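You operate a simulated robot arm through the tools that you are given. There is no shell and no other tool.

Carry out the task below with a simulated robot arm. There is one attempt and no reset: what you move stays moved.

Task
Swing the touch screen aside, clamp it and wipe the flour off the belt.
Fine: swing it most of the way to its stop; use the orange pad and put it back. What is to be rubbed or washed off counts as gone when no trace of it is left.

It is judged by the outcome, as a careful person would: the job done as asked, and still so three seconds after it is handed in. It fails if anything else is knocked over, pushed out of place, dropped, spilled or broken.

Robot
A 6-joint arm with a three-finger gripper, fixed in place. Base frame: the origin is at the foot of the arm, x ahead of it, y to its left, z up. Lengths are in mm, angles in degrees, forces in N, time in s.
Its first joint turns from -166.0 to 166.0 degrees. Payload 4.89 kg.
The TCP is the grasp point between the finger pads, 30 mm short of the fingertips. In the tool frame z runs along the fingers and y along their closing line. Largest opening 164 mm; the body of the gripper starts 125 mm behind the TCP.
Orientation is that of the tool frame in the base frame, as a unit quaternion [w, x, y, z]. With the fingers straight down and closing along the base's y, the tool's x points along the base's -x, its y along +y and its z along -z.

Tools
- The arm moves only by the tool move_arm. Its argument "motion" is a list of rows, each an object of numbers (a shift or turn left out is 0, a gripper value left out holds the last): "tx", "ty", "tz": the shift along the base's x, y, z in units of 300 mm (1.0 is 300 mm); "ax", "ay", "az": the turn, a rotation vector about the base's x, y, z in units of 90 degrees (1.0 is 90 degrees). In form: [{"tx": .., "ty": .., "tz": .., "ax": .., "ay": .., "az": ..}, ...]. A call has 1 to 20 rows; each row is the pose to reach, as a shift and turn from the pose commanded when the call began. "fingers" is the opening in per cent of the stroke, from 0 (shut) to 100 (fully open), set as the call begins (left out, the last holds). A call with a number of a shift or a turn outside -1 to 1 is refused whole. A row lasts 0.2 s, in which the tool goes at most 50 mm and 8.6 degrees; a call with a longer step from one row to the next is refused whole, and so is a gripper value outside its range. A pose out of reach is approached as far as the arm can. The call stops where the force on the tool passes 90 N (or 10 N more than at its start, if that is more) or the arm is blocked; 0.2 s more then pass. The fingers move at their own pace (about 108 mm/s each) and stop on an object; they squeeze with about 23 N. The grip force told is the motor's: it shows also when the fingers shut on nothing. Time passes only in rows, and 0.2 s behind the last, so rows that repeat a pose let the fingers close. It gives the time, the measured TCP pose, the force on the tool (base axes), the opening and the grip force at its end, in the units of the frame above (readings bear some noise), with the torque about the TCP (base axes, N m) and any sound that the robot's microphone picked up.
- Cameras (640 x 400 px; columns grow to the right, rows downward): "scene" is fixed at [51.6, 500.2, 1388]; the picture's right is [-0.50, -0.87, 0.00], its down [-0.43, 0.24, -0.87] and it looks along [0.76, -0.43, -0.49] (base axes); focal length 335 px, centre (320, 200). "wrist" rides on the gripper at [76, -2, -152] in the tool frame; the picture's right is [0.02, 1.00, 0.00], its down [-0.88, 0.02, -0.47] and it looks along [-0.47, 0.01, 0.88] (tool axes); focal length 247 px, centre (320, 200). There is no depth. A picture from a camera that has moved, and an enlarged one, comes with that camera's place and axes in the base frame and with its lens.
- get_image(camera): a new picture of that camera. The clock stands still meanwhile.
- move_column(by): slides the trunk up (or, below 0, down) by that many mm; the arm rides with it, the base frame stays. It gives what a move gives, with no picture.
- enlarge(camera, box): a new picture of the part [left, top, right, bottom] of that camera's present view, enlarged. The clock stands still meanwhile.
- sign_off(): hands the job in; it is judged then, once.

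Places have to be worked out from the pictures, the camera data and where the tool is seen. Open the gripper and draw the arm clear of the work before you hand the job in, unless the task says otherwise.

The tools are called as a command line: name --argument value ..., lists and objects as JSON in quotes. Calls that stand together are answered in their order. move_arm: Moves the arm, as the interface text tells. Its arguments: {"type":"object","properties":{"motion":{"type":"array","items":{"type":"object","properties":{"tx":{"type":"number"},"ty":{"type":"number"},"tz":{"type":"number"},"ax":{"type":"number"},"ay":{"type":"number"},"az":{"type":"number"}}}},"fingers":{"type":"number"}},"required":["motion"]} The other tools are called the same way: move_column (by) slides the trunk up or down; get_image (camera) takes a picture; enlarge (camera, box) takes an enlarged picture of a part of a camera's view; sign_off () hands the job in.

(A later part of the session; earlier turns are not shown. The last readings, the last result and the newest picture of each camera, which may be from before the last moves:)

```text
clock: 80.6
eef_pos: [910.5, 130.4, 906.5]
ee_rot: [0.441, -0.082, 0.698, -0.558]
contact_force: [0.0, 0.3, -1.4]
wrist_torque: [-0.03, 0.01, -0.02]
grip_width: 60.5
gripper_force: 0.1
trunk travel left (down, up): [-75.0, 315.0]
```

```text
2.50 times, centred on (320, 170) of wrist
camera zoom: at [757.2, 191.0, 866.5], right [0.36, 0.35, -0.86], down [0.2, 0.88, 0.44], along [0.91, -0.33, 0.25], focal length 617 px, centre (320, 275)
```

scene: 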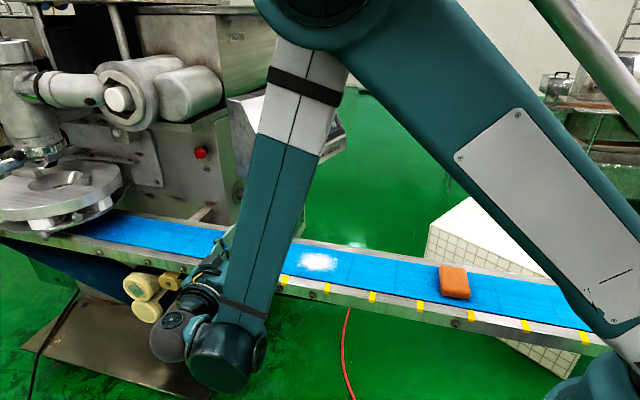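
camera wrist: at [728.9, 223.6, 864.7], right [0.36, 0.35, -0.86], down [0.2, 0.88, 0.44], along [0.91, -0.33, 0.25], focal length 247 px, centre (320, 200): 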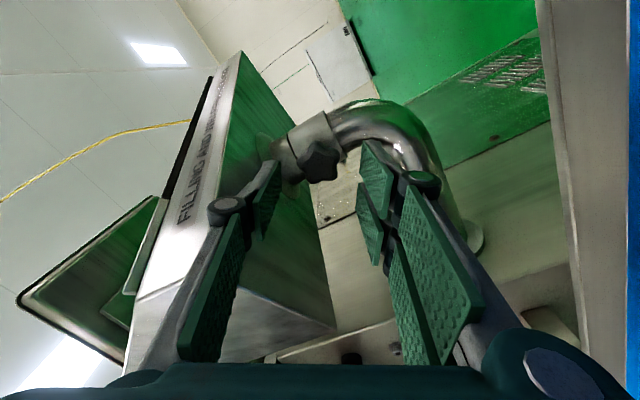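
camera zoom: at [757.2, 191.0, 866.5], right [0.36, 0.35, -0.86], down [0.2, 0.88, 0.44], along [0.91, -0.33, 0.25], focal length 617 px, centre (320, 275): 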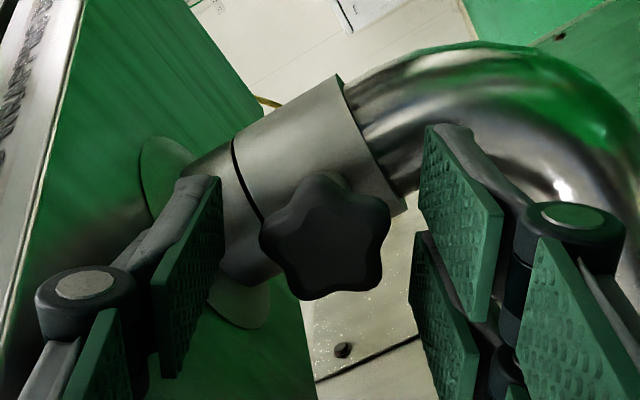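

Well placed: one lobe faces the left pad, two face the right pad. I close.

move_arm --fingers 0 --motion '[{"tx": 0}, {"tx": 0}, {"tx": 0}]'

enlarge --camera "wrist" --box '[220, 90, 420, 250]'

```text
clock: 81.4
eef_pos: [911.1, 131.6, 905.1]
ee_rot: [0.44, -0.085, 0.698, -0.558]
contact_force: [5.5, 3.2, -25.6]
wrist_torque: [0.52, 0.43, 0.4]
grip_width: 35.3
gripper_force: 45.2
trunk travel left (down, up): [-75.0, 315.0]
```

```text
2.50 times, centred on (320, 170) of wrist
camera zoom: at [758.0, 191.4, 865.0], right [0.36, 0.35, -0.86], down [0.2, 0.88, 0.44], along [0.91, -0.33, 0.25], focal length 617 px, centre (320, 275)
```

zoom: 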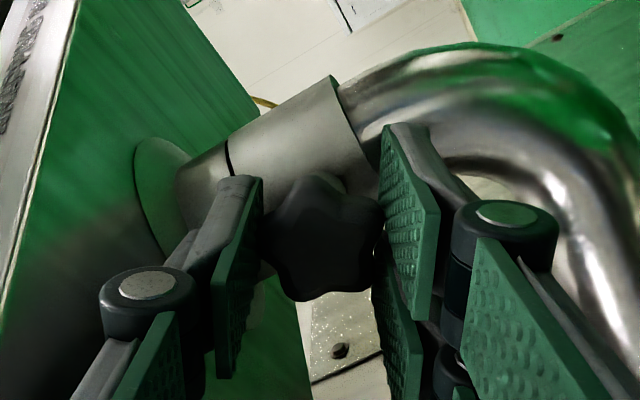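

Gripped (35.3 mm). I turn clockwise (tightening) by 72°.

move_arm --motion '[{"ax": 0.047, "ay": -0.047}, {"ax": 0.095, "ay": -0.094}, {"ax": 0.142, "ay": -0.141}, {"ax": 0.189, "ay": -0.188}, {"ax": 0.236, "ay": -0.235}, {"ax": 0.284, "ay": -0.282}, {"ax": 0.331, "ay": -0.329}, {"ax": 0.378, "ay": -0.375}, {"ax": 0.425, "ay": -0.422}, {"ax": 0.473, "ay": -0.469}, {"ax": 0.52, "ay": -0.516}, {"ax": 0.567, "ay": -0.563}]'

enlarge --camera "wrist" --box '[220, 90, 420, 250]'

```text
clock: 84.0
eef_pos: [912.2, 131.9, 904.5]
ee_rot: [0.68, 0.347, 0.616, -0.195]
contact_force: [27.3, 14.9, -35.9]
wrist_torque: [0.45, 0.5, 0.63]
grip_width: 35.8
gripper_force: 45.0
trunk travel left (down, up): [-75.0, 315.0]
```

```text
2.50 times, centred on (320, 170) of wrist
camera zoom: at [817.6, 251.5, 830.6], right [0.7, 0.69, 0.21], down [-0.46, 0.21, 0.86], along [0.55, -0.7, 0.46], focal length 617 px, centre (320, 275)
```

zoom: 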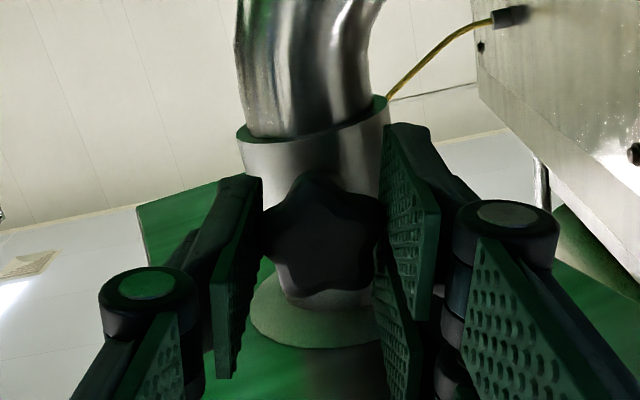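

The knob turned freely with the fingers. I open, rotate back 72° and re-grip for the next stroke.

move_arm --fingers 37 --motion '[{"tx": 0}, {"tx": 0}, {"ax": -0.047, "ay": 0.047}, {"ax": -0.095, "ay": 0.094}, {"ax": -0.142, "ay": 0.141}, {"ax": -0.189, "ay": 0.188}, {"ax": -0.236, "ay": 0.235}, {"ax": -0.284, "ay": 0.282}, {"ax": -0.331, "ay": 0.329}, {"ax": -0.378, "ay": 0.375}, {"ax": -0.425, "ay": 0.422}, {"ax": -0.473, "ay": 0.469}, {"ax": -0.52, "ay": 0.516}, {"ax": -0.567, "ay": 0.563}]'

enlarge --camera "wrist" --box '[220, 90, 420, 250]'

```text
clock: 87.0
eef_pos: [909.5, 129.6, 906.6]
ee_rot: [0.441, -0.084, 0.698, -0.559]
contact_force: [-0.8, 0.3, -0.6]
wrist_torque: [0.04, -0.01, 0.0]
grip_width: 60.6
gripper_force: 0.0
trunk travel left (down, up): [-75.0, 315.0]
```

```text
2.50 times, centred on (320, 170) of wrist
camera zoom: at [757.0, 189.9, 866.9], right [0.36, 0.35, -0.86], down [0.2, 0.88, 0.44], along [0.91, -0.33, 0.25], focal length 617 px, centre (320, 275)
```

zoom: 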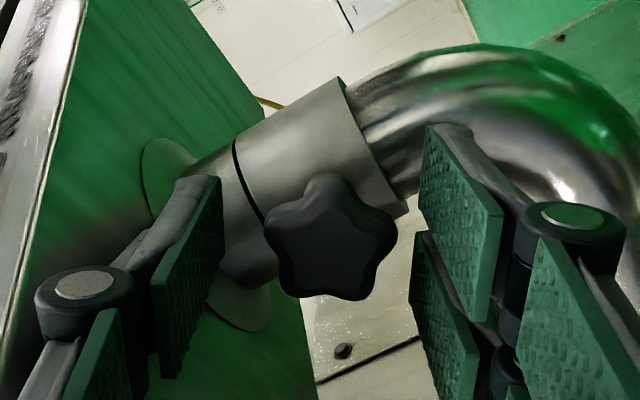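

Re-gripping with a 2 mm centring correction and turning another 78° clockwise.

move_arm --fingers 0 --motion '[{"tx": 0.006, "ty": 0.006, "tz": -0.006}, {"tx": 0.006, "ty": 0.006, "tz": -0.006}, {"tx": 0.006, "ty": 0.006, "tz": -0.006}, {"tx": 0.006, "ty": 0.006, "tz": -0.006, "ax": 0.047, "ay": -0.047}, {"tx": 0.006, "ty": 0.006, "tz": -0.006, "ax": 0.095, "ay": -0.094}, {"tx": 0.006, "ty": 0.006, "tz": -0.006, "ax": 0.142, "ay": -0.141}, {"tx": 0.006, "ty": 0.006, "tz": -0.006, "ax": 0.189, "ay": -0.188}, {"tx": 0.006, "ty": 0.006, "tz": -0.006, "ax": 0.236, "ay": -0.235}, {"tx": 0.006, "ty": 0.006, "tz": -0.006, "ax": 0.284, "ay": -0.282}, {"tx": 0.006, "ty": 0.006, "tz": -0.006, "ax": 0.331, "ay": -0.329}, {"tx": 0.006, "ty": 0.006, "tz": -0.006, "ax": 0.378, "ay": -0.375}, {"tx": 0.006, "ty": 0.006, "tz": -0.006, "ax": 0.425, "ay": -0.422}, {"tx": 0.006, "ty": 0.006, "tz": -0.006, "ax": 0.473, "ay": -0.469}, {"tx": 0.006, "ty": 0.006, "tz": -0.006, "ax": 0.52, "ay": -0.516}, {"tx": 0.006, "ty": 0.006, "tz": -0.006, "ax": 0.567, "ay": -0.563}, {"tx": 0.006, "ty": 0.006, "tz": -0.006, "ax": 0.614, "ay": -0.61}]'

enlarge --camera "wrist" --box '[220, 90, 420, 250]'

```text
clock: 90.4
eef_pos: [911.2, 132.6, 904.1]
ee_rot: [0.689, 0.379, 0.597, -0.159]
contact_force: [-17.6, -0.1, -15.5]
wrist_torque: [0.05, 0.8, -0.04]
grip_width: 35.8
gripper_force: 44.7
trunk travel left (down, up): [-75.0, 315.0]
```

```text
2.50 times, centred on (320, 170) of wrist
camera zoom: at [822.6, 258.3, 832.1], right [0.68, 0.67, 0.31], down [-0.53, 0.14, 0.84], along [0.51, -0.73, 0.45], focal length 617 px, centre (320, 275)
```

zoom: 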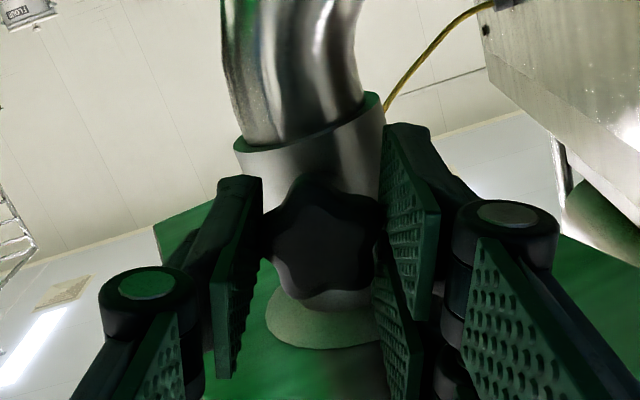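

About 150° turned and resistance (~0.5 N·m) is building. One more stroke to tighten fully: re-grip back 72°.

move_arm --fingers 37 --motion '[{"tx": 0}, {"tx": 0}, {"ax": -0.047, "ay": 0.047}, {"ax": -0.095, "ay": 0.094}, {"ax": -0.142, "ay": 0.141}, {"ax": -0.189, "ay": 0.188}, {"ax": -0.236, "ay": 0.235}, {"ax": -0.284, "ay": 0.282}, {"ax": -0.331, "ay": 0.329}, {"ax": -0.378, "ay": 0.375}, {"ax": -0.425, "ay": 0.422}, {"ax": -0.473, "ay": 0.469}, {"ax": -0.52, "ay": 0.516}, {"ax": -0.567, "ay": 0.563}]'

enlarge --camera "wrist" --box '[220, 90, 420, 250]'

```text
clock: 93.4
eef_pos: [910.7, 131.7, 904.3]
ee_rot: [0.469, -0.047, 0.701, -0.536]
contact_force: [0.2, 1.0, 1.1]
wrist_torque: [-0.01, -0.01, 0.01]
grip_width: 60.9
gripper_force: 0.1
trunk travel left (down, up): [-75.0, 315.0]
```

```text
2.50 times, centred on (320, 170) of wrist
camera zoom: at [761.2, 195.3, 858.0], right [0.42, 0.41, -0.81], down [0.16, 0.84, 0.51], along [0.89, -0.35, 0.29], focal length 617 px, centre (320, 275)
```

zoom: 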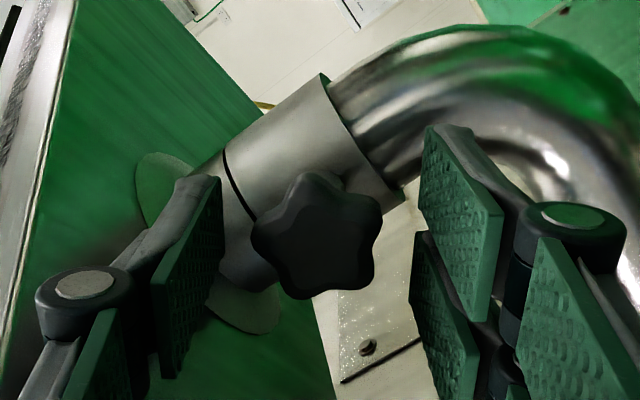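

Closing again and turning clockwise until it resists.

move_arm --fingers 0 --motion '[{"tx": 0}, {"tx": 0}, {"tx": 0}, {"ax": 0.047, "ay": -0.047}, {"ax": 0.095, "ay": -0.094}, {"ax": 0.142, "ay": -0.141}, {"ax": 0.189, "ay": -0.188}, {"ax": 0.236, "ay": -0.235}, {"ax": 0.284, "ay": -0.282}, {"ax": 0.331, "ay": -0.329}, {"ax": 0.378, "ay": -0.375}]'

enlarge --camera "wrist" --box '[220, 90, 420, 250]'

```text
clock: 95.8
eef_pos: [912.4, 131.5, 906.3]
ee_rot: [0.643, 0.246, 0.661, -0.299]
contact_force: [-1.2, 4.5, -4.7]
wrist_torque: [-0.01, 0.09, 0.13]
grip_width: 36.1
gripper_force: 45.0
trunk travel left (down, up): [-75.0, 315.0]
```

```text
2.50 times, centred on (320, 170) of wrist
camera zoom: at [800.7, 234.7, 829.0], right [0.71, 0.7, -0.1], down [-0.27, 0.4, 0.87], along [0.65, -0.59, 0.48], focal length 617 px, centre (320, 275)
```

zoom: 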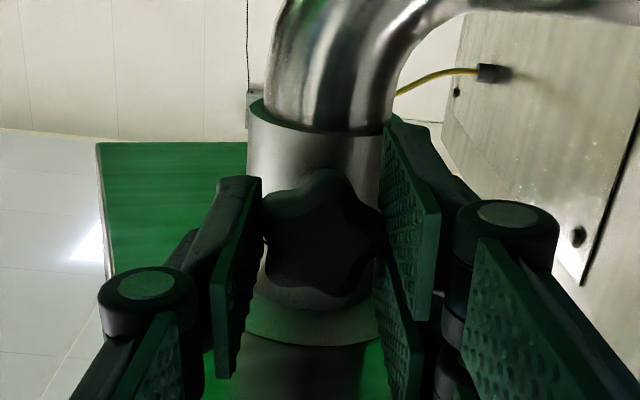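

I look closer at the knob in the grip to see whether it turned along.

enlarge --camera "wrist" --box '[290, 150, 360, 220]'

```text
5.71 times, centred on (325, 185) of wrist
camera zoom: at [800.7, 234.7, 829.0], right [0.71, 0.7, -0.1], down [-0.27, 0.4, 0.87], along [0.65, -0.59, 0.48], focal length 1411 px, centre (291, 286)
```

zoom: 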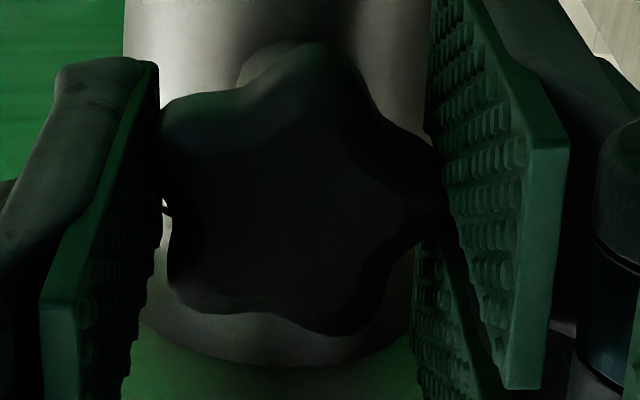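

The knob lagged by one half-lobe: it slipped in the grip, so it is at or near its tight end. I turn 20° more to feel the torque.

move_arm --motion '[{"ax": 0.047, "ay": -0.047}, {"ax": 0.095, "ay": -0.094}, {"ax": 0.118, "ay": -0.117}]'

enlarge --camera "wrist" --box '[290, 150, 360, 220]'

```text
clock: 96.6
eef_pos: [911.5, 131.0, 904.7]
ee_rot: [0.675, 0.331, 0.624, -0.214]
contact_force: [4.6, -2.0, 3.9]
wrist_torque: [-0.54, 0.33, 0.11]
grip_width: 36.0
gripper_force: 45.0
trunk travel left (down, up): [-75.0, 315.0]
```

```text
5.71 times, centred on (325, 185) of wrist
camera zoom: at [814.8, 248.7, 829.2], right [0.7, 0.69, 0.16], down [-0.43, 0.24, 0.87], along [0.56, -0.68, 0.47], focal length 1411 px, centre (291, 286)
```

zoom: 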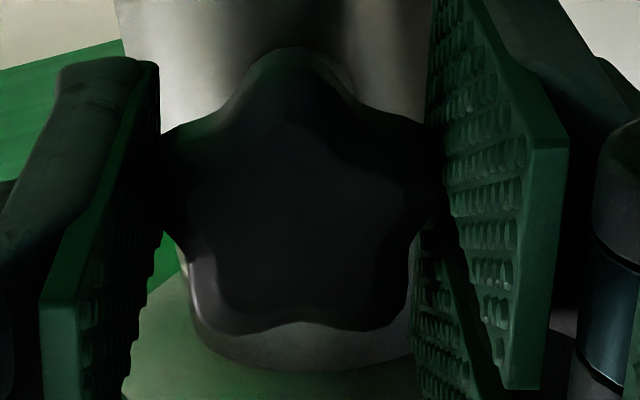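

The knob no longer turns (it slips in the grip at 0.6 N·m) and stands about 9° tighter than at the start: clamped. I open, roll back clear of the belt, and retreat along the same line.

move_arm --fingers 37 --motion '[{"tx": 0}, {"tx": 0}, {"ax": -0.054, "ay": 0.054}, {"ax": -0.109, "ay": 0.108}, {"ax": -0.163, "ay": 0.162}, {"ax": -0.217, "ay": 0.216}, {"ax": -0.271, "ay": 0.27}, {"ax": -0.326, "ay": 0.324}, {"ax": -0.38, "ay": 0.378}, {"ax": -0.434, "ay": 0.432}, {"ax": -0.488, "ay": 0.486}, {"tx": -0.05, "ty": 0.05, "ax": -0.535, "ay": 0.53}, {"tx": -0.14, "ty": 0.14, "ax": -0.535, "ay": 0.53}, {"tx": -0.24, "ty": 0.24, "ax": -0.535, "ay": 0.53}, {"tx": -0.34, "ty": 0.34, "ax": -0.535, "ay": 0.53}, {"tx": -0.44, "ty": 0.44, "ax": -0.535, "ay": 0.53}, {"tx": -0.54, "ty": 0.54, "ax": -0.535, "ay": 0.53}, {"tx": -0.62, "ty": 0.6, "ax": -0.535, "ay": 0.53}]'

get_image --camera "wrist"

get_image --camera "scene"

```text
clock: 100.4
eef_pos: [725.6, 312.4, 906.0]
ee_rot: [0.446, -0.077, 0.698, -0.555]
contact_force: [1.5, -0.7, -0.9]
wrist_torque: [-0.02, -0.05, 0.01]
grip_width: 60.7
gripper_force: 0.1
trunk travel left (down, up): [-75.0, 315.0]
```

```text
taken
camera wrist: at [572.6, 372.1, 864.2], right [0.37, 0.36, -0.85], down [0.19, 0.87, 0.45], along [0.91, -0.33, 0.26], focal length 247 px, centre (320, 200)
```

wrist: 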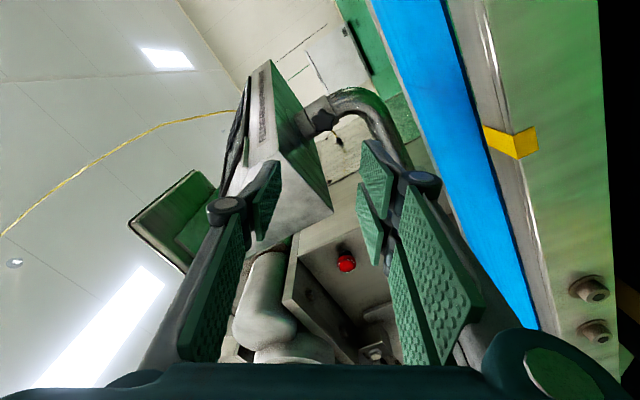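

```text
taken
```

scene: 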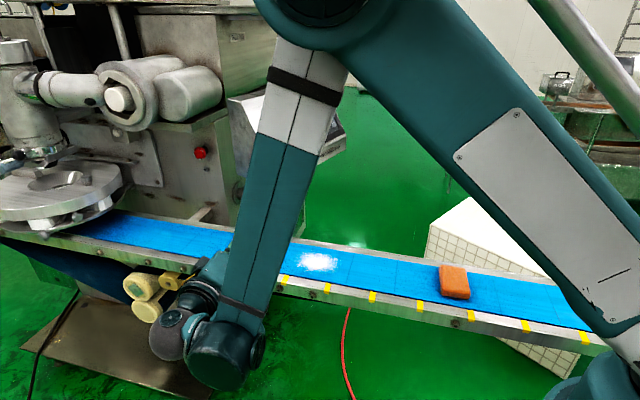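

Retreated cleanly. I bring the tool back to vertical while rising and moving away from the screen.

move_arm --motion '[{"tx": -0.04, "tz": 0.04, "ax": 0.059, "ay": 0.059}, {"tx": -0.08, "tz": 0.1, "ax": 0.117, "ay": 0.118}, {"tx": -0.12, "ty": -0.02, "tz": 0.17, "ax": 0.176, "ay": 0.177}, {"tx": -0.16, "ty": -0.04, "tz": 0.24, "ax": 0.235, "ay": 0.236}, {"tx": -0.2, "ty": -0.07, "tz": 0.31, "ax": 0.293, "ay": 0.295}, {"tx": -0.24, "ty": -0.1, "tz": 0.38, "ax": 0.352, "ay": 0.354}, {"tx": -0.28, "ty": -0.14, "tz": 0.44, "ax": 0.411, "ay": 0.414}, {"tx": -0.32, "ty": -0.18, "tz": 0.5, "ax": 0.469, "ay": 0.473}, {"tx": -0.36, "ty": -0.24, "tz": 0.54, "ax": 0.528, "ay": 0.532}, {"tx": -0.4, "ty": -0.3, "tz": 0.56, "ax": 0.587, "ay": 0.591}, {"tx": -0.44, "ty": -0.37, "tz": 0.56, "ax": 0.645, "ay": 0.65}, {"tx": -0.48, "ty": -0.44, "tz": 0.56, "ax": 0.704, "ay": 0.709}]'

get_image --camera "scene"

get_image --camera "wrist"

```text
clock: 103.0
eef_pos: [582.3, 180.1, 1074.7]
ee_rot: [0.004, -0.111, 0.994, -0.005]
contact_force: [-0.6, 1.2, -0.2]
wrist_torque: [-0.19, -0.07, 0.03]
grip_width: 60.9
gripper_force: 0.1
trunk travel left (down, up): [-75.0, 315.0]
```

```text
taken
```

scene: 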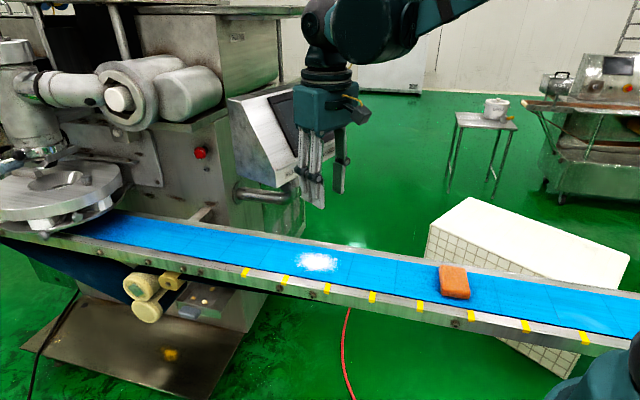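

```text
taken
camera wrist: at [507.6, 162.7, 1227.3], right [-0.24, 0.97, -0.01], down [0.85, 0.22, 0.48], along [0.47, 0.1, -0.88], focal length 247 px, centre (320, 200)
```

wrist: 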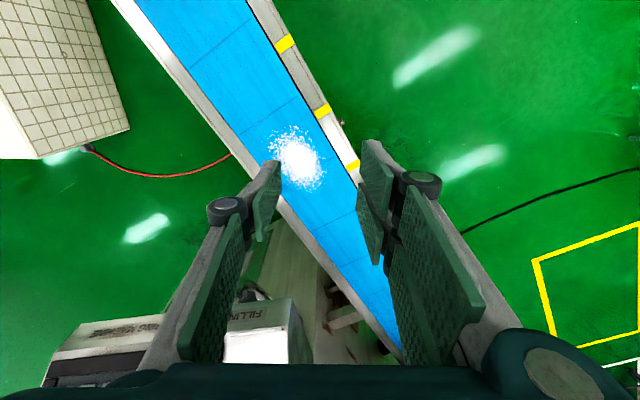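

The tool is vertical. I move above the pad, aligning the closing line across the belt (yaw 45°) with the gripper open to 120 mm.

move_arm --fingers 75 --motion '[{"tx": -0.06, "ty": -0.1, "tz": 0.0, "az": 0.045}, {"tx": -0.12, "ty": -0.21, "tz": 0.0, "az": 0.09}, {"tx": -0.18, "ty": -0.33, "tz": 0.0, "az": 0.135}, {"tx": -0.25, "ty": -0.45, "tz": -0.03, "az": 0.18}, {"tx": -0.32, "ty": -0.57, "tz": -0.06, "az": 0.225}, {"tx": -0.39, "ty": -0.69, "tz": -0.1, "az": 0.27}, {"tx": -0.46, "ty": -0.81, "tz": -0.14, "az": 0.315}, {"tx": -0.514, "ty": -0.904, "tz": -0.17, "az": 0.358}]'

get_image --camera "wrist"

get_image --camera "scene"

```text
clock: 104.8
eef_pos: [426.3, -91.7, 1024.0]
ee_rot: [0.005, -0.382, 0.924, -0.005]
contact_force: [0.9, 1.1, 0.8]
wrist_torque: [0.0, 0.09, 0.01]
grip_width: 122.9
gripper_force: 0.1
trunk travel left (down, up): [-75.0, 315.0]
```

```text
taken
camera wrist: at [372.1, -146.1, 1176.4], right [-0.72, 0.69, -0.01], down [0.6, 0.64, 0.48], along [0.34, 0.34, -0.88], focal length 247 px, centre (320, 200)
```

wrist: 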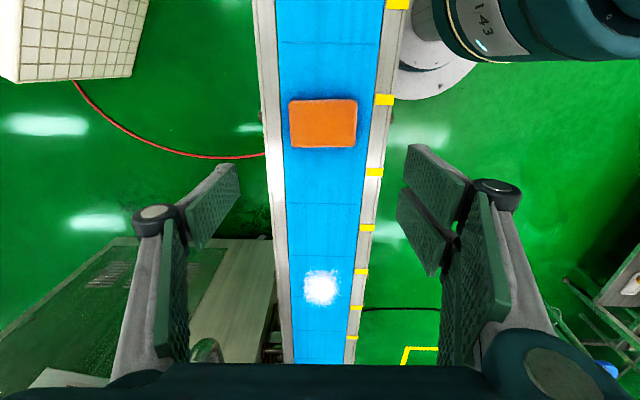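

```text
taken
```

scene: 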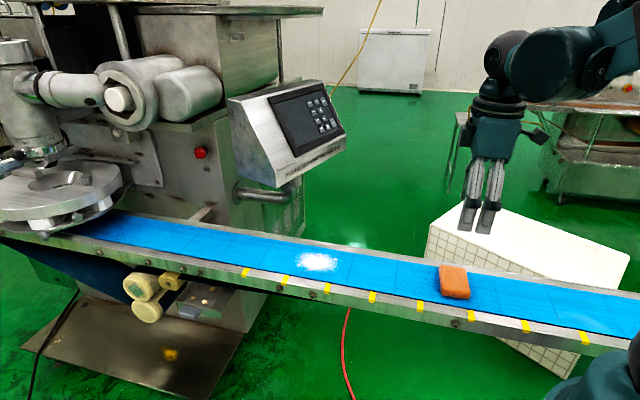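

The pad is centred under the gripper, about 95 mm across the belt. I set the opening to 106 mm and lower to just above it.

move_arm --fingers 64.5 --motion '[{"tx": -0.005, "ty": -0.001, "tz": -0.13}, {"tx": -0.011, "ty": -0.002, "tz": -0.27}, {"tx": -0.011, "ty": -0.002, "tz": -0.4}, {"tx": -0.011, "ty": -0.002, "tz": -0.5}]'

get_image --camera "wrist"

enlarge --camera "scene" --box '[400, 210, 520, 310]'

```text
clock: 105.8
eef_pos: [420.3, -91.1, 872.2]
ee_rot: [0.006, -0.382, 0.924, -0.006]
contact_force: [-2.1, 0.5, -0.6]
wrist_torque: [-0.07, -0.27, 0.03]
grip_width: 105.5
gripper_force: 0.1
trunk travel left (down, up): [-75.0, 315.0]
```

```text
taken
camera wrist: at [367.1, -145.6, 1024.6], right [-0.72, 0.69, -0.01], down [0.6, 0.64, 0.48], along [0.34, 0.34, -0.88], focal length 247 px, centre (320, 200)
```

wrist: 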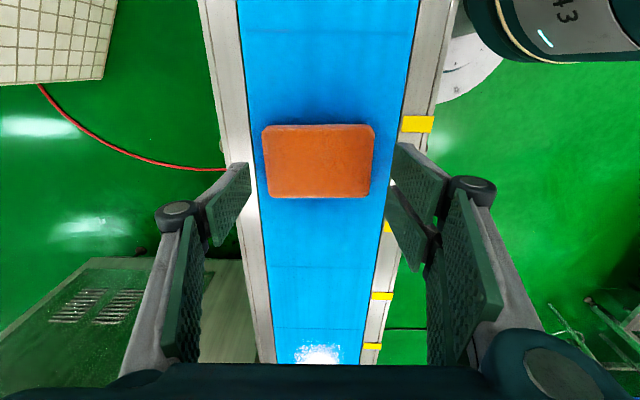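

```text
4.00 times, centred on (460, 260) of scene
camera zoom: at [51.6, 500.2, 1388.0], right [-0.5, -0.87, 0.0], down [-0.43, 0.24, -0.87], along [0.76, -0.43, -0.49], focal length 1340 px, centre (-240, -40)
```

zoom: 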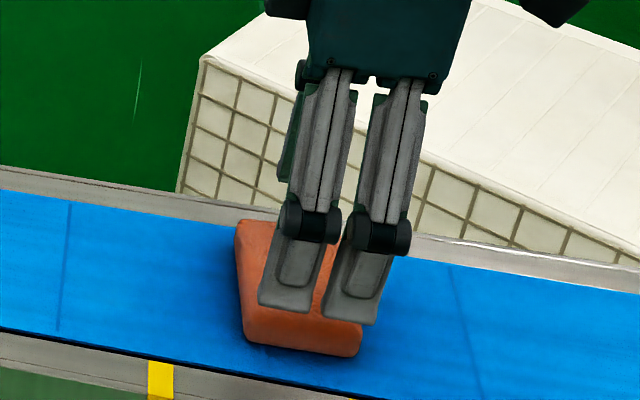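

The pad needs a 3 mm sideways correction. I open slightly more, shift and descend in steps with fingertips ending about 10 mm above the belt.

move_arm --fingers 66.5 --motion '[{"tx": 0.007, "ty": -0.007, "tz": 0}, {"tx": 0.007, "ty": -0.007, "tz": -0.04}, {"tx": 0.007, "ty": -0.007, "tz": -0.07}, {"tx": 0.007, "ty": -0.007, "tz": -0.09}, {"tx": 0.007, "ty": -0.007, "tz": -0.105}, {"tx": 0.007, "ty": -0.007, "tz": -0.115}]'

get_image --camera "wrist"

enlarge --camera "scene" --box '[420, 230, 500, 310]'

```text
clock: 107.2
eef_pos: [425.5, -93.2, 838.7]
ee_rot: [0.007, -0.382, 0.924, -0.005]
contact_force: [0.0, 1.0, 0.7]
wrist_torque: [0.01, -0.04, -0.01]
grip_width: 109.3
gripper_force: 0.1
trunk travel left (down, up): [-75.0, 315.0]
```

```text
taken
camera wrist: at [372.1, -148.3, 990.2], right [-0.72, 0.69, -0.01], down [0.6, 0.64, 0.48], along [0.34, 0.34, -0.88], focal length 247 px, centre (320, 200)
```

wrist: 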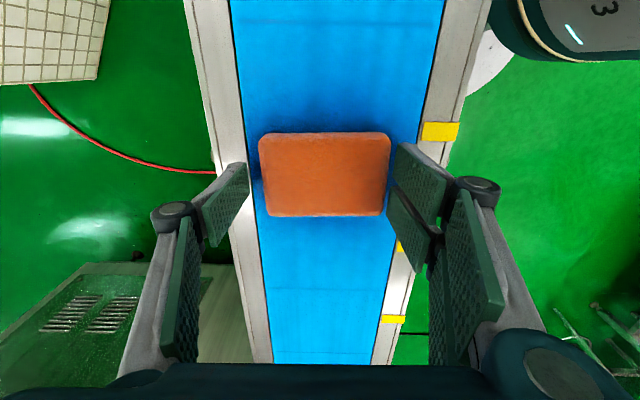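

```text
5.00 times, centred on (460, 270) of scene
camera zoom: at [51.6, 500.2, 1388.0], right [-0.5, -0.87, 0.0], down [-0.43, 0.24, -0.87], along [0.76, -0.43, -0.49], focal length 1676 px, centre (-380, -150)
```

zoom: 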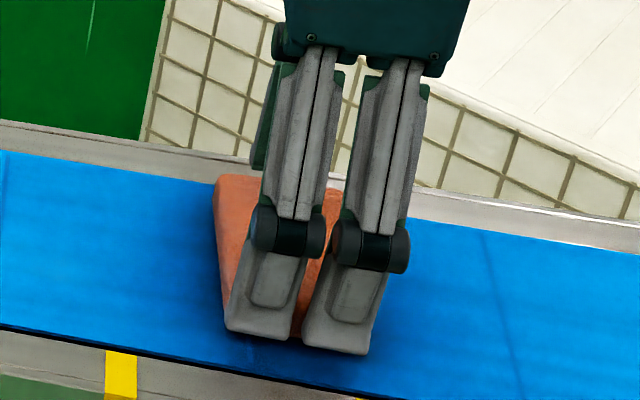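

The tips are beside the pad close above the belt. I close on the pad.

move_arm --fingers 0 --motion '[{"tz": 0}, {"tz": 0}, {"tz": 0}, {"tz": 0}]'

get_image --camera "wrist"

enlarge --camera "scene" --box '[420, 230, 500, 310]'

```text
clock: 108.2
eef_pos: [425.9, -93.7, 838.7]
ee_rot: [0.006, -0.382, 0.924, -0.005]
contact_force: [-0.4, -0.3, 1.1]
wrist_torque: [-0.05, 0.06, -0.02]
grip_width: 93.9
gripper_force: 22.4
trunk travel left (down, up): [-75.0, 315.0]
```

```text
taken
camera wrist: at [372.2, -148.4, 990.3], right [-0.72, 0.69, -0.01], down [0.6, 0.64, 0.48], along [0.34, 0.34, -0.88], focal length 247 px, centre (320, 200)
```

wrist: 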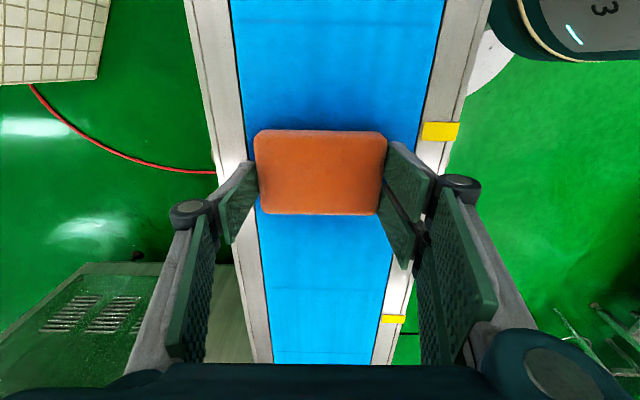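

```text
5.00 times, centred on (460, 270) of scene
camera zoom: at [51.6, 500.2, 1388.0], right [-0.5, -0.87, 0.0], down [-0.43, 0.24, -0.87], along [0.76, -0.43, -0.49], focal length 1676 px, centre (-380, -150)
```

zoom: 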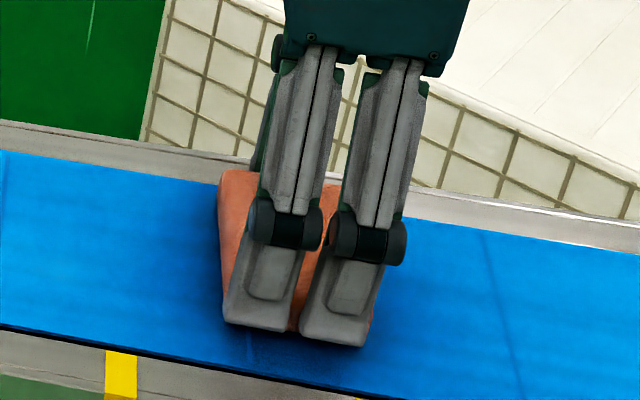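

The pad is held (93.9 mm). I lift it and carry it above the belt just before the flour, and look.

move_arm --motion '[{"tz": 0.1}, {"tz": 0.24}, {"tx": 0.06, "ty": 0.06, "tz": 0.32}, {"tx": 0.16, "ty": 0.16, "tz": 0.32}, {"tx": 0.27, "ty": 0.27, "tz": 0.32}, {"tx": 0.38, "ty": 0.38, "tz": 0.32}, {"tx": 0.48, "ty": 0.48, "tz": 0.32}, {"tx": 0.55, "ty": 0.55, "tz": 0.32}]'

get_image --camera "wrist"

enlarge --camera "wrist" --box '[220, 180, 420, 360]'

enlarge --camera "scene" --box '[270, 190, 410, 300]'

```text
clock: 110.0
eef_pos: [589.6, 71.0, 932.3]
ee_rot: [0.006, -0.381, 0.925, -0.006]
contact_force: [-1.7, -0.5, 1.2]
wrist_torque: [0.07, -0.23, 0.01]
grip_width: 0.1
gripper_force: 23.1
trunk travel left (down, up): [-75.0, 315.0]
```

```text
taken
camera wrist: at [535.0, 15.5, 1086.0], right [-0.72, 0.69, -0.01], down [0.6, 0.64, 0.48], along [0.34, 0.34, -0.88], focal length 247 px, centre (320, 200)
```

wrist: 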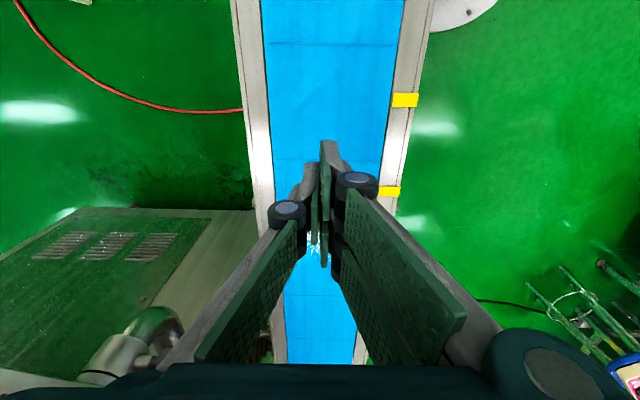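

```text
2.22 times, centred on (320, 270) of wrist
camera zoom: at [535.0, 15.5, 1086.0], right [-0.72, 0.69, -0.01], down [0.6, 0.64, 0.48], along [0.34, 0.34, -0.88], focal length 549 px, centre (320, 44)
```

zoom: 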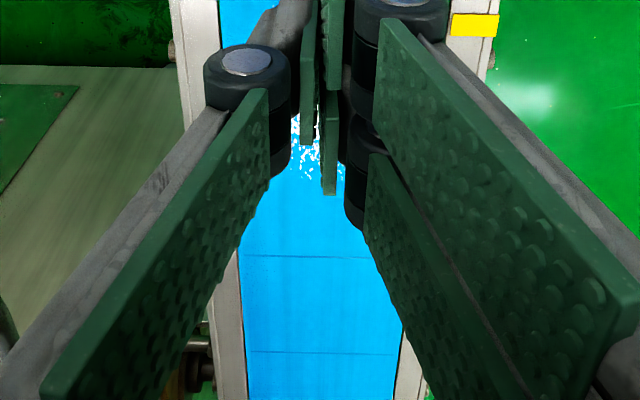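

```text
3.64 times, centred on (340, 245) of scene
camera zoom: at [51.6, 500.2, 1388.0], right [-0.5, -0.87, 0.0], down [-0.43, 0.24, -0.87], along [0.76, -0.43, -0.49], focal length 1219 px, centre (247, 36)
```

zoom: 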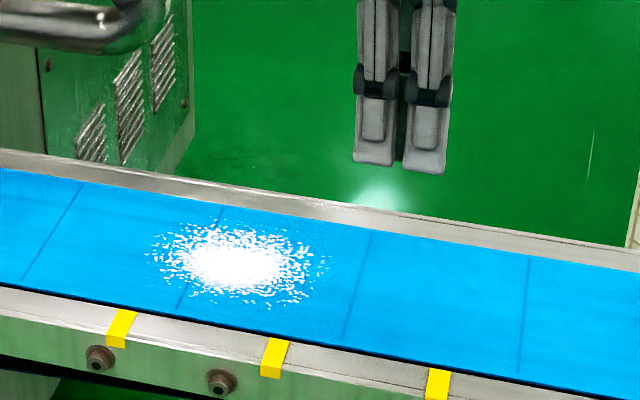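

The gripper is shut on nothing: the pad slipped out during the lift. I look where it is.

get_image --camera "scene"

enlarge --camera "scene" --box '[420, 240, 500, 310]'

```text
taken
```

scene: 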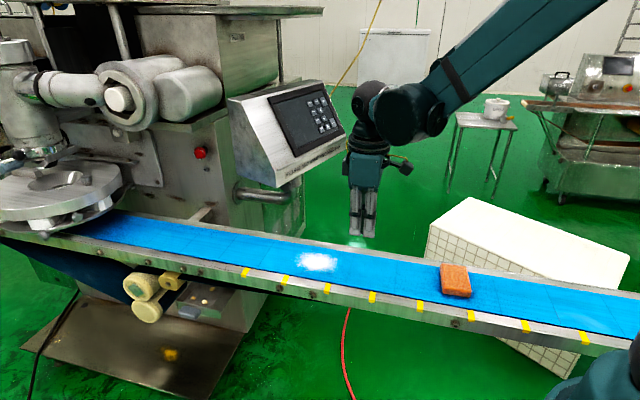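

```text
5.71 times, centred on (460, 275) of scene
camera zoom: at [51.6, 500.2, 1388.0], right [-0.5, -0.87, 0.0], down [-0.43, 0.24, -0.87], along [0.76, -0.43, -0.49], focal length 1915 px, centre (-480, -229)
```

zoom: 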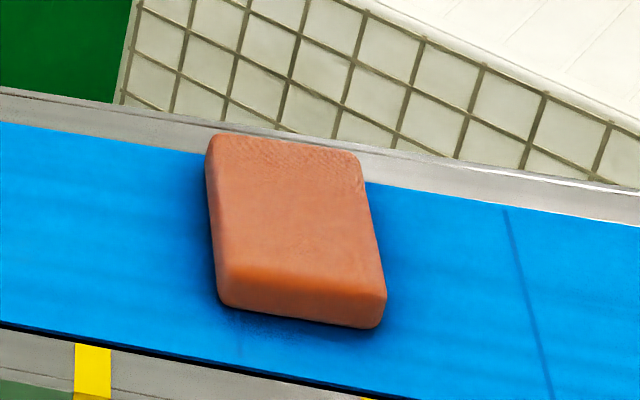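

The pad is still at its place on the belt, unharmed. I return above it and this time turn the gripper 90°, to grip its 63 mm sides along the belt so the fingers push it squarely when wiping.

move_arm --fingers 55 --motion '[{"tx": -0.03, "ty": -0.03, "tz": 0.05, "az": -0.08}, {"tx": -0.09, "ty": -0.09, "tz": 0.1, "az": -0.16}, {"tx": -0.16, "ty": -0.16, "tz": 0.12, "az": -0.25}, {"tx": -0.23, "ty": -0.23, "tz": 0.12, "az": -0.34}, {"tx": -0.3, "ty": -0.3, "tz": 0.12, "az": -0.43}, {"tx": -0.37, "ty": -0.37, "tz": 0.1, "az": -0.52}, {"tx": -0.44, "ty": -0.44, "tz": 0.06, "az": -0.61}, {"tx": -0.5, "ty": -0.5, "tz": 0.02, "az": -0.7}, {"tx": -0.55, "ty": -0.55, "tz": 0.0, "az": -0.79}, {"tx": -0.56, "ty": -0.56, "tz": 0.0, "az": -0.88}, {"tx": -0.56, "ty": -0.56, "tz": 0.0, "az": -0.94}, {"tx": -0.56, "ty": -0.56, "tz": 0.0, "az": -1.0}]'

get_image --camera "wrist"

get_image --camera "scene"

```text
clock: 112.6
eef_pos: [422.2, -97.0, 933.7]
ee_rot: [0.0, 0.384, 0.923, -0.008]
contact_force: [-0.1, -1.0, -0.4]
wrist_torque: [-0.01, -0.02, 0.04]
grip_width: 90.4
gripper_force: 0.0
trunk travel left (down, up): [-75.0, 315.0]
```

```text
taken
camera wrist: at [369.3, -43.0, 1085.4], right [0.69, 0.72, -0.01], down [0.64, -0.61, 0.48], along [0.34, -0.34, -0.88], focal length 247 px, centre (320, 200)
```

wrist: 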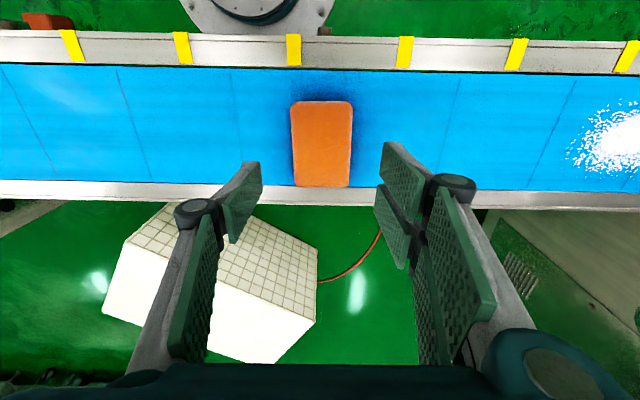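

```text
taken
```

scene: 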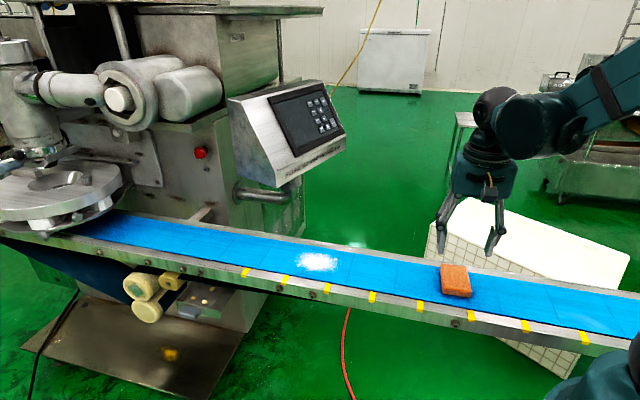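

The pad is centred between the open fingers. I descend beside it, watching for the belt.

move_arm --motion '[{"tz": -0.12}, {"tz": -0.24}, {"tz": -0.3}, {"tz": -0.316}]'

move_arm --motion '[{"tz": -0.005}, {"tz": -0.01}]'

get_image --camera "wrist"

enlarge --camera "scene" --box '[420, 230, 500, 310]'

```text
clock: 113.6
eef_pos: [424.8, -95.4, 838.3]
ee_rot: [0.001, 0.384, 0.923, -0.008]
contact_force: [-0.3, 0.8, 0.3]
wrist_torque: [-0.02, -0.04, -0.02]
grip_width: 90.4
gripper_force: 0.2
trunk travel left (down, up): [-75.0, 315.0]
```

```text
clock: 114.2
eef_pos: [425.0, -96.4, 835.5]
ee_rot: [0.0, 0.383, 0.924, -0.007]
contact_force: [-0.4, 0.6, 0.1]
wrist_torque: [-0.02, -0.01, -0.02]
grip_width: 90.0
gripper_force: 0.1
trunk travel left (down, up): [-75.0, 315.0]
```

```text
taken
camera wrist: at [371.5, -42.3, 987.6], right [0.69, 0.72, -0.01], down [0.64, -0.6, 0.48], along [0.34, -0.34, -0.88], focal length 247 px, centre (320, 200)
```

wrist: 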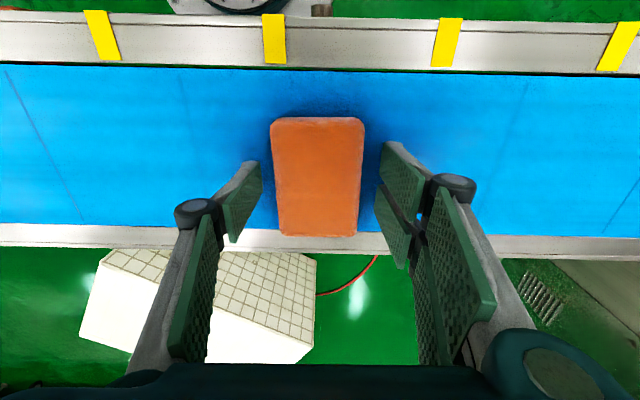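

```text
5.00 times, centred on (460, 270) of scene
camera zoom: at [51.6, 500.2, 1388.0], right [-0.5, -0.87, 0.0], down [-0.43, 0.24, -0.87], along [0.76, -0.43, -0.49], focal length 1676 px, centre (-380, -150)
```

zoom: 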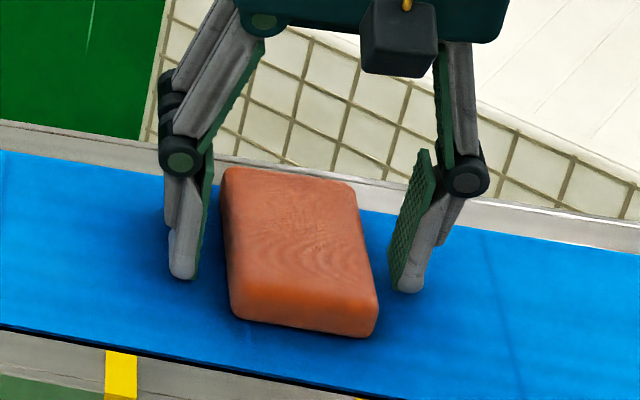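

Still no belt contact at tip height 805; I creep down 3 mm.

move_arm --motion '[{"tz": -0.005}, {"tz": -0.01}]'

move_arm --motion '[{"tz": -0.003}, {"tz": -0.007}]'

```text
clock: 114.8
eef_pos: [424.7, -96.1, 832.5]
ee_rot: [0.001, 0.383, 0.924, -0.007]
contact_force: [0.2, 0.2, 0.0]
wrist_torque: [0.0, 0.0, -0.03]
grip_width: 90.0
gripper_force: 0.0
trunk travel left (down, up): [-75.0, 315.0]
```

```text
clock: 115.4
eef_pos: [423.2, -96.6, 830.9]
ee_rot: [0.0, 0.384, 0.923, -0.008]
contact_force: [-0.2, 0.1, 0.0]
wrist_torque: [0.02, 0.01, -0.01]
grip_width: 90.0
gripper_force: 0.0
trunk travel left (down, up): [-75.0, 315.0]
```

No contact at tip height 801 either; I creep further.

move_arm --motion '[{"tz": -0.004}, {"tz": -0.008}]'

move_arm --motion '[{"tz": -0.004}, {"tz": -0.008}]'

enlarge --camera "scene" --box '[420, 230, 500, 310]'

```text
clock: 116.0
eef_pos: [422.7, -97.4, 827.1]
ee_rot: [0.002, 0.384, 0.923, -0.008]
contact_force: [0.5, -0.1, 0.4]
wrist_torque: [-0.03, 0.02, 0.01]
grip_width: 90.2
gripper_force: 0.2
trunk travel left (down, up): [-75.0, 315.0]
```

```text
clock: 116.6
eef_pos: [423.2, -94.8, 826.1]
ee_rot: [0.0, 0.383, 0.924, -0.007]
contact_force: [-3.0, 8.7, 23.9]
wrist_torque: [1.37, -0.55, 0.34]
grip_width: 96.3
gripper_force: 6.2
trunk travel left (down, up): [-75.0, 315.0]
```

```text
5.00 times, centred on (460, 270) of scene
camera zoom: at [51.6, 500.2, 1388.0], right [-0.5, -0.87, 0.0], down [-0.43, 0.24, -0.87], along [0.76, -0.43, -0.49], focal length 1676 px, centre (-380, -150)
```

zoom: 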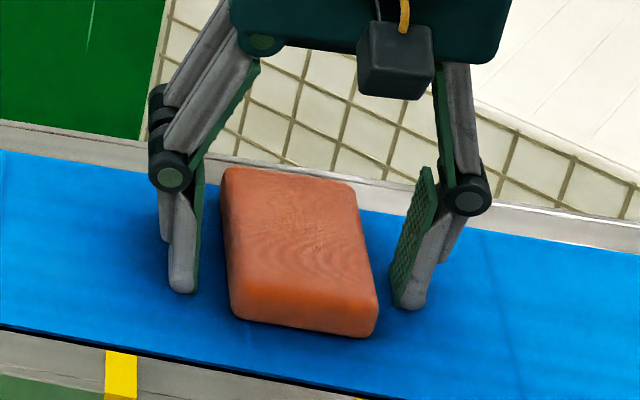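

Contact: the belt is at z≈797. I rise 3 mm and close on the pad.

move_arm --motion '[{"tz": 0.006}, {"tz": 0.012}]'

move_arm --fingers 0 --motion '[{"tz": 0}, {"tz": 0}, {"tz": 0}, {"tz": 0}]'

get_image --camera "wrist"

enlarge --camera "scene" --box '[420, 230, 500, 310]'

```text
clock: 117.2
eef_pos: [422.3, -96.5, 829.8]
ee_rot: [0.001, 0.383, 0.924, -0.007]
contact_force: [0.0, -0.8, 0.9]
wrist_torque: [0.0, 0.03, -0.02]
grip_width: 90.0
gripper_force: 0.1
trunk travel left (down, up): [-75.0, 315.0]
```

```text
clock: 118.2
eef_pos: [422.6, -95.9, 829.8]
ee_rot: [0.001, 0.383, 0.924, -0.007]
contact_force: [29.0, 17.6, 65.7]
wrist_torque: [3.52, -1.44, -1.12]
grip_width: 64.6
gripper_force: 22.8
trunk travel left (down, up): [-75.0, 315.0]
```

```text
taken
camera wrist: at [369.4, -41.3, 982.2], right [0.69, 0.72, -0.01], down [0.64, -0.6, 0.48], along [0.34, -0.34, -0.88], focal length 247 px, centre (320, 200)
```

wrist: 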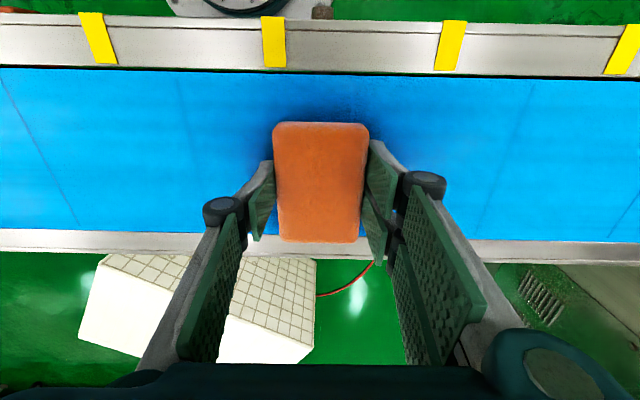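

```text
5.00 times, centred on (460, 270) of scene
camera zoom: at [51.6, 500.2, 1388.0], right [-0.5, -0.87, 0.0], down [-0.43, 0.24, -0.87], along [0.76, -0.43, -0.49], focal length 1676 px, centre (-380, -150)
```

zoom: 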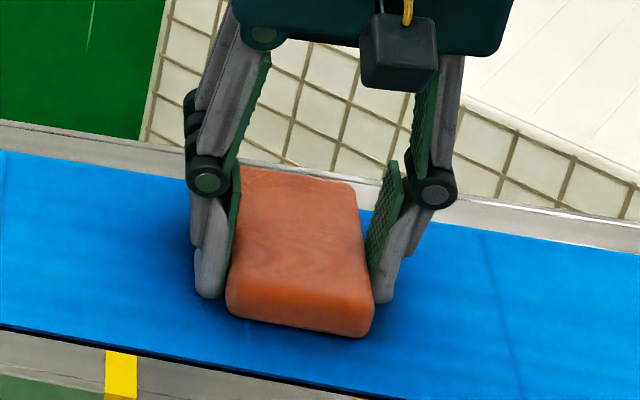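

Closing pushed the tips onto the belt (66 N up), so I ease upward slowly, 1.5 mm per row, and see whether the pad comes along.

move_arm --motion '[{"tz": 0.005}, {"tz": 0.01}, {"tz": 0.015}, {"tz": 0.02}, {"tz": 0.025}, {"tz": 0.03}, {"tz": 0.035}, {"tz": 0.04}]'

enlarge --camera "scene" --box '[420, 230, 500, 310]'

```text
clock: 120.0
eef_pos: [422.8, -96.1, 840.9]
ee_rot: [0.0, 0.383, 0.924, -0.007]
contact_force: [0.1, 0.2, 0.3]
wrist_torque: [-0.02, 0.04, 0.01]
grip_width: 64.0
gripper_force: 23.4
trunk travel left (down, up): [-75.0, 315.0]
```

```text
5.00 times, centred on (460, 270) of scene
camera zoom: at [51.6, 500.2, 1388.0], right [-0.5, -0.87, 0.0], down [-0.43, 0.24, -0.87], along [0.76, -0.43, -0.49], focal length 1676 px, centre (-380, -150)
```

zoom: 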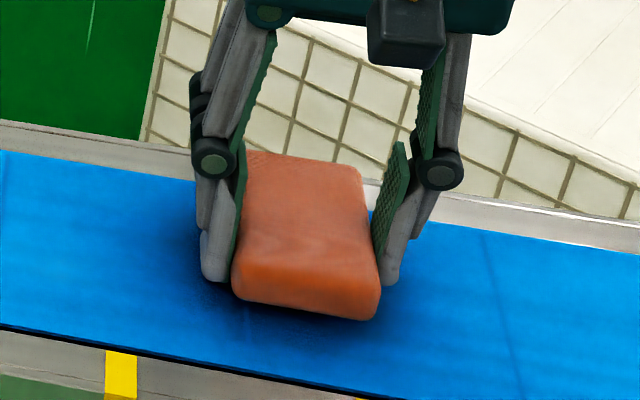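

The pad is lifted with the fingers. I raise it a bit more and carry it along the belt to just before the flour.

move_arm --motion '[{"tz": 0.03}, {"tz": 0.07}, {"tx": 0.03, "ty": 0.03, "tz": 0.11}, {"tx": 0.09, "ty": 0.095, "tz": 0.12}, {"tx": 0.17, "ty": 0.178, "tz": 0.12}, {"tx": 0.25, "ty": 0.261, "tz": 0.12}, {"tx": 0.33, "ty": 0.344, "tz": 0.12}, {"tx": 0.41, "ty": 0.427, "tz": 0.12}, {"tx": 0.48, "ty": 0.5, "tz": 0.12}, {"tx": 0.53, "ty": 0.553, "tz": 0.12}, {"tx": 0.551, "ty": 0.575, "tz": 0.12}]'

get_image --camera "wrist"

get_image --camera "scene"

```text
clock: 122.4
eef_pos: [586.2, 75.7, 877.6]
ee_rot: [0.0, 0.383, 0.924, -0.007]
contact_force: [-0.6, -0.3, -1.1]
wrist_torque: [0.07, -0.06, -0.02]
grip_width: 63.7
gripper_force: 23.1
trunk travel left (down, up): [-75.0, 315.0]
```

```text
taken
camera wrist: at [532.4, 131.1, 1029.0], right [0.69, 0.72, -0.01], down [0.64, -0.6, 0.48], along [0.34, -0.34, -0.88], focal length 247 px, centre (320, 200)
```

wrist: 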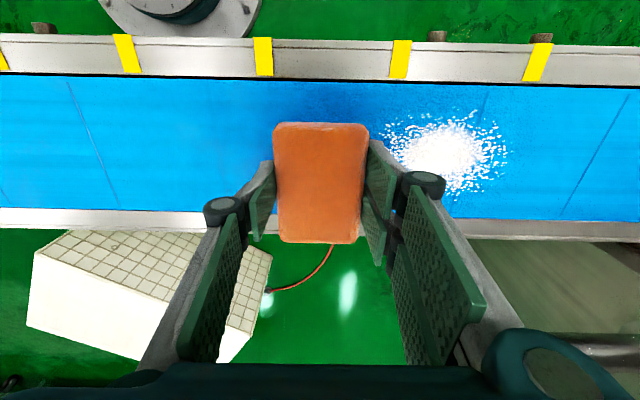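

```text
taken
```

scene: 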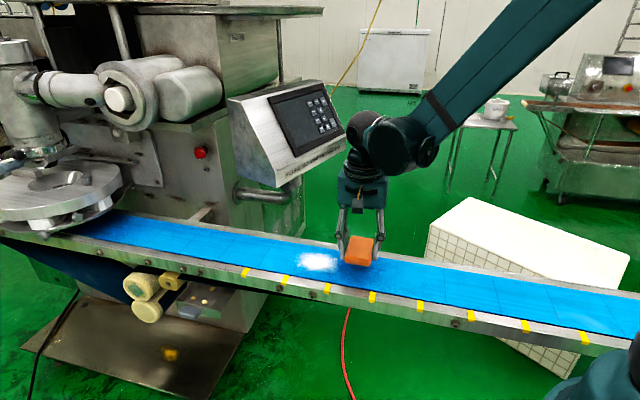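

The flour lies just ahead, covered by the pad's width. I lower the pad onto the belt here.

move_arm --motion '[{"tz": -0.06}, {"tz": -0.12}, {"tz": -0.148}, {"tz": -0.155}, {"tz": -0.16}]'

```text
clock: 123.6
eef_pos: [587.7, 75.6, 829.6]
ee_rot: [0.002, 0.384, 0.923, -0.006]
contact_force: [12.2, -3.1, 56.2]
wrist_torque: [2.53, -0.89, -0.54]
grip_width: 64.2
gripper_force: 23.1
trunk travel left (down, up): [-75.0, 315.0]
```

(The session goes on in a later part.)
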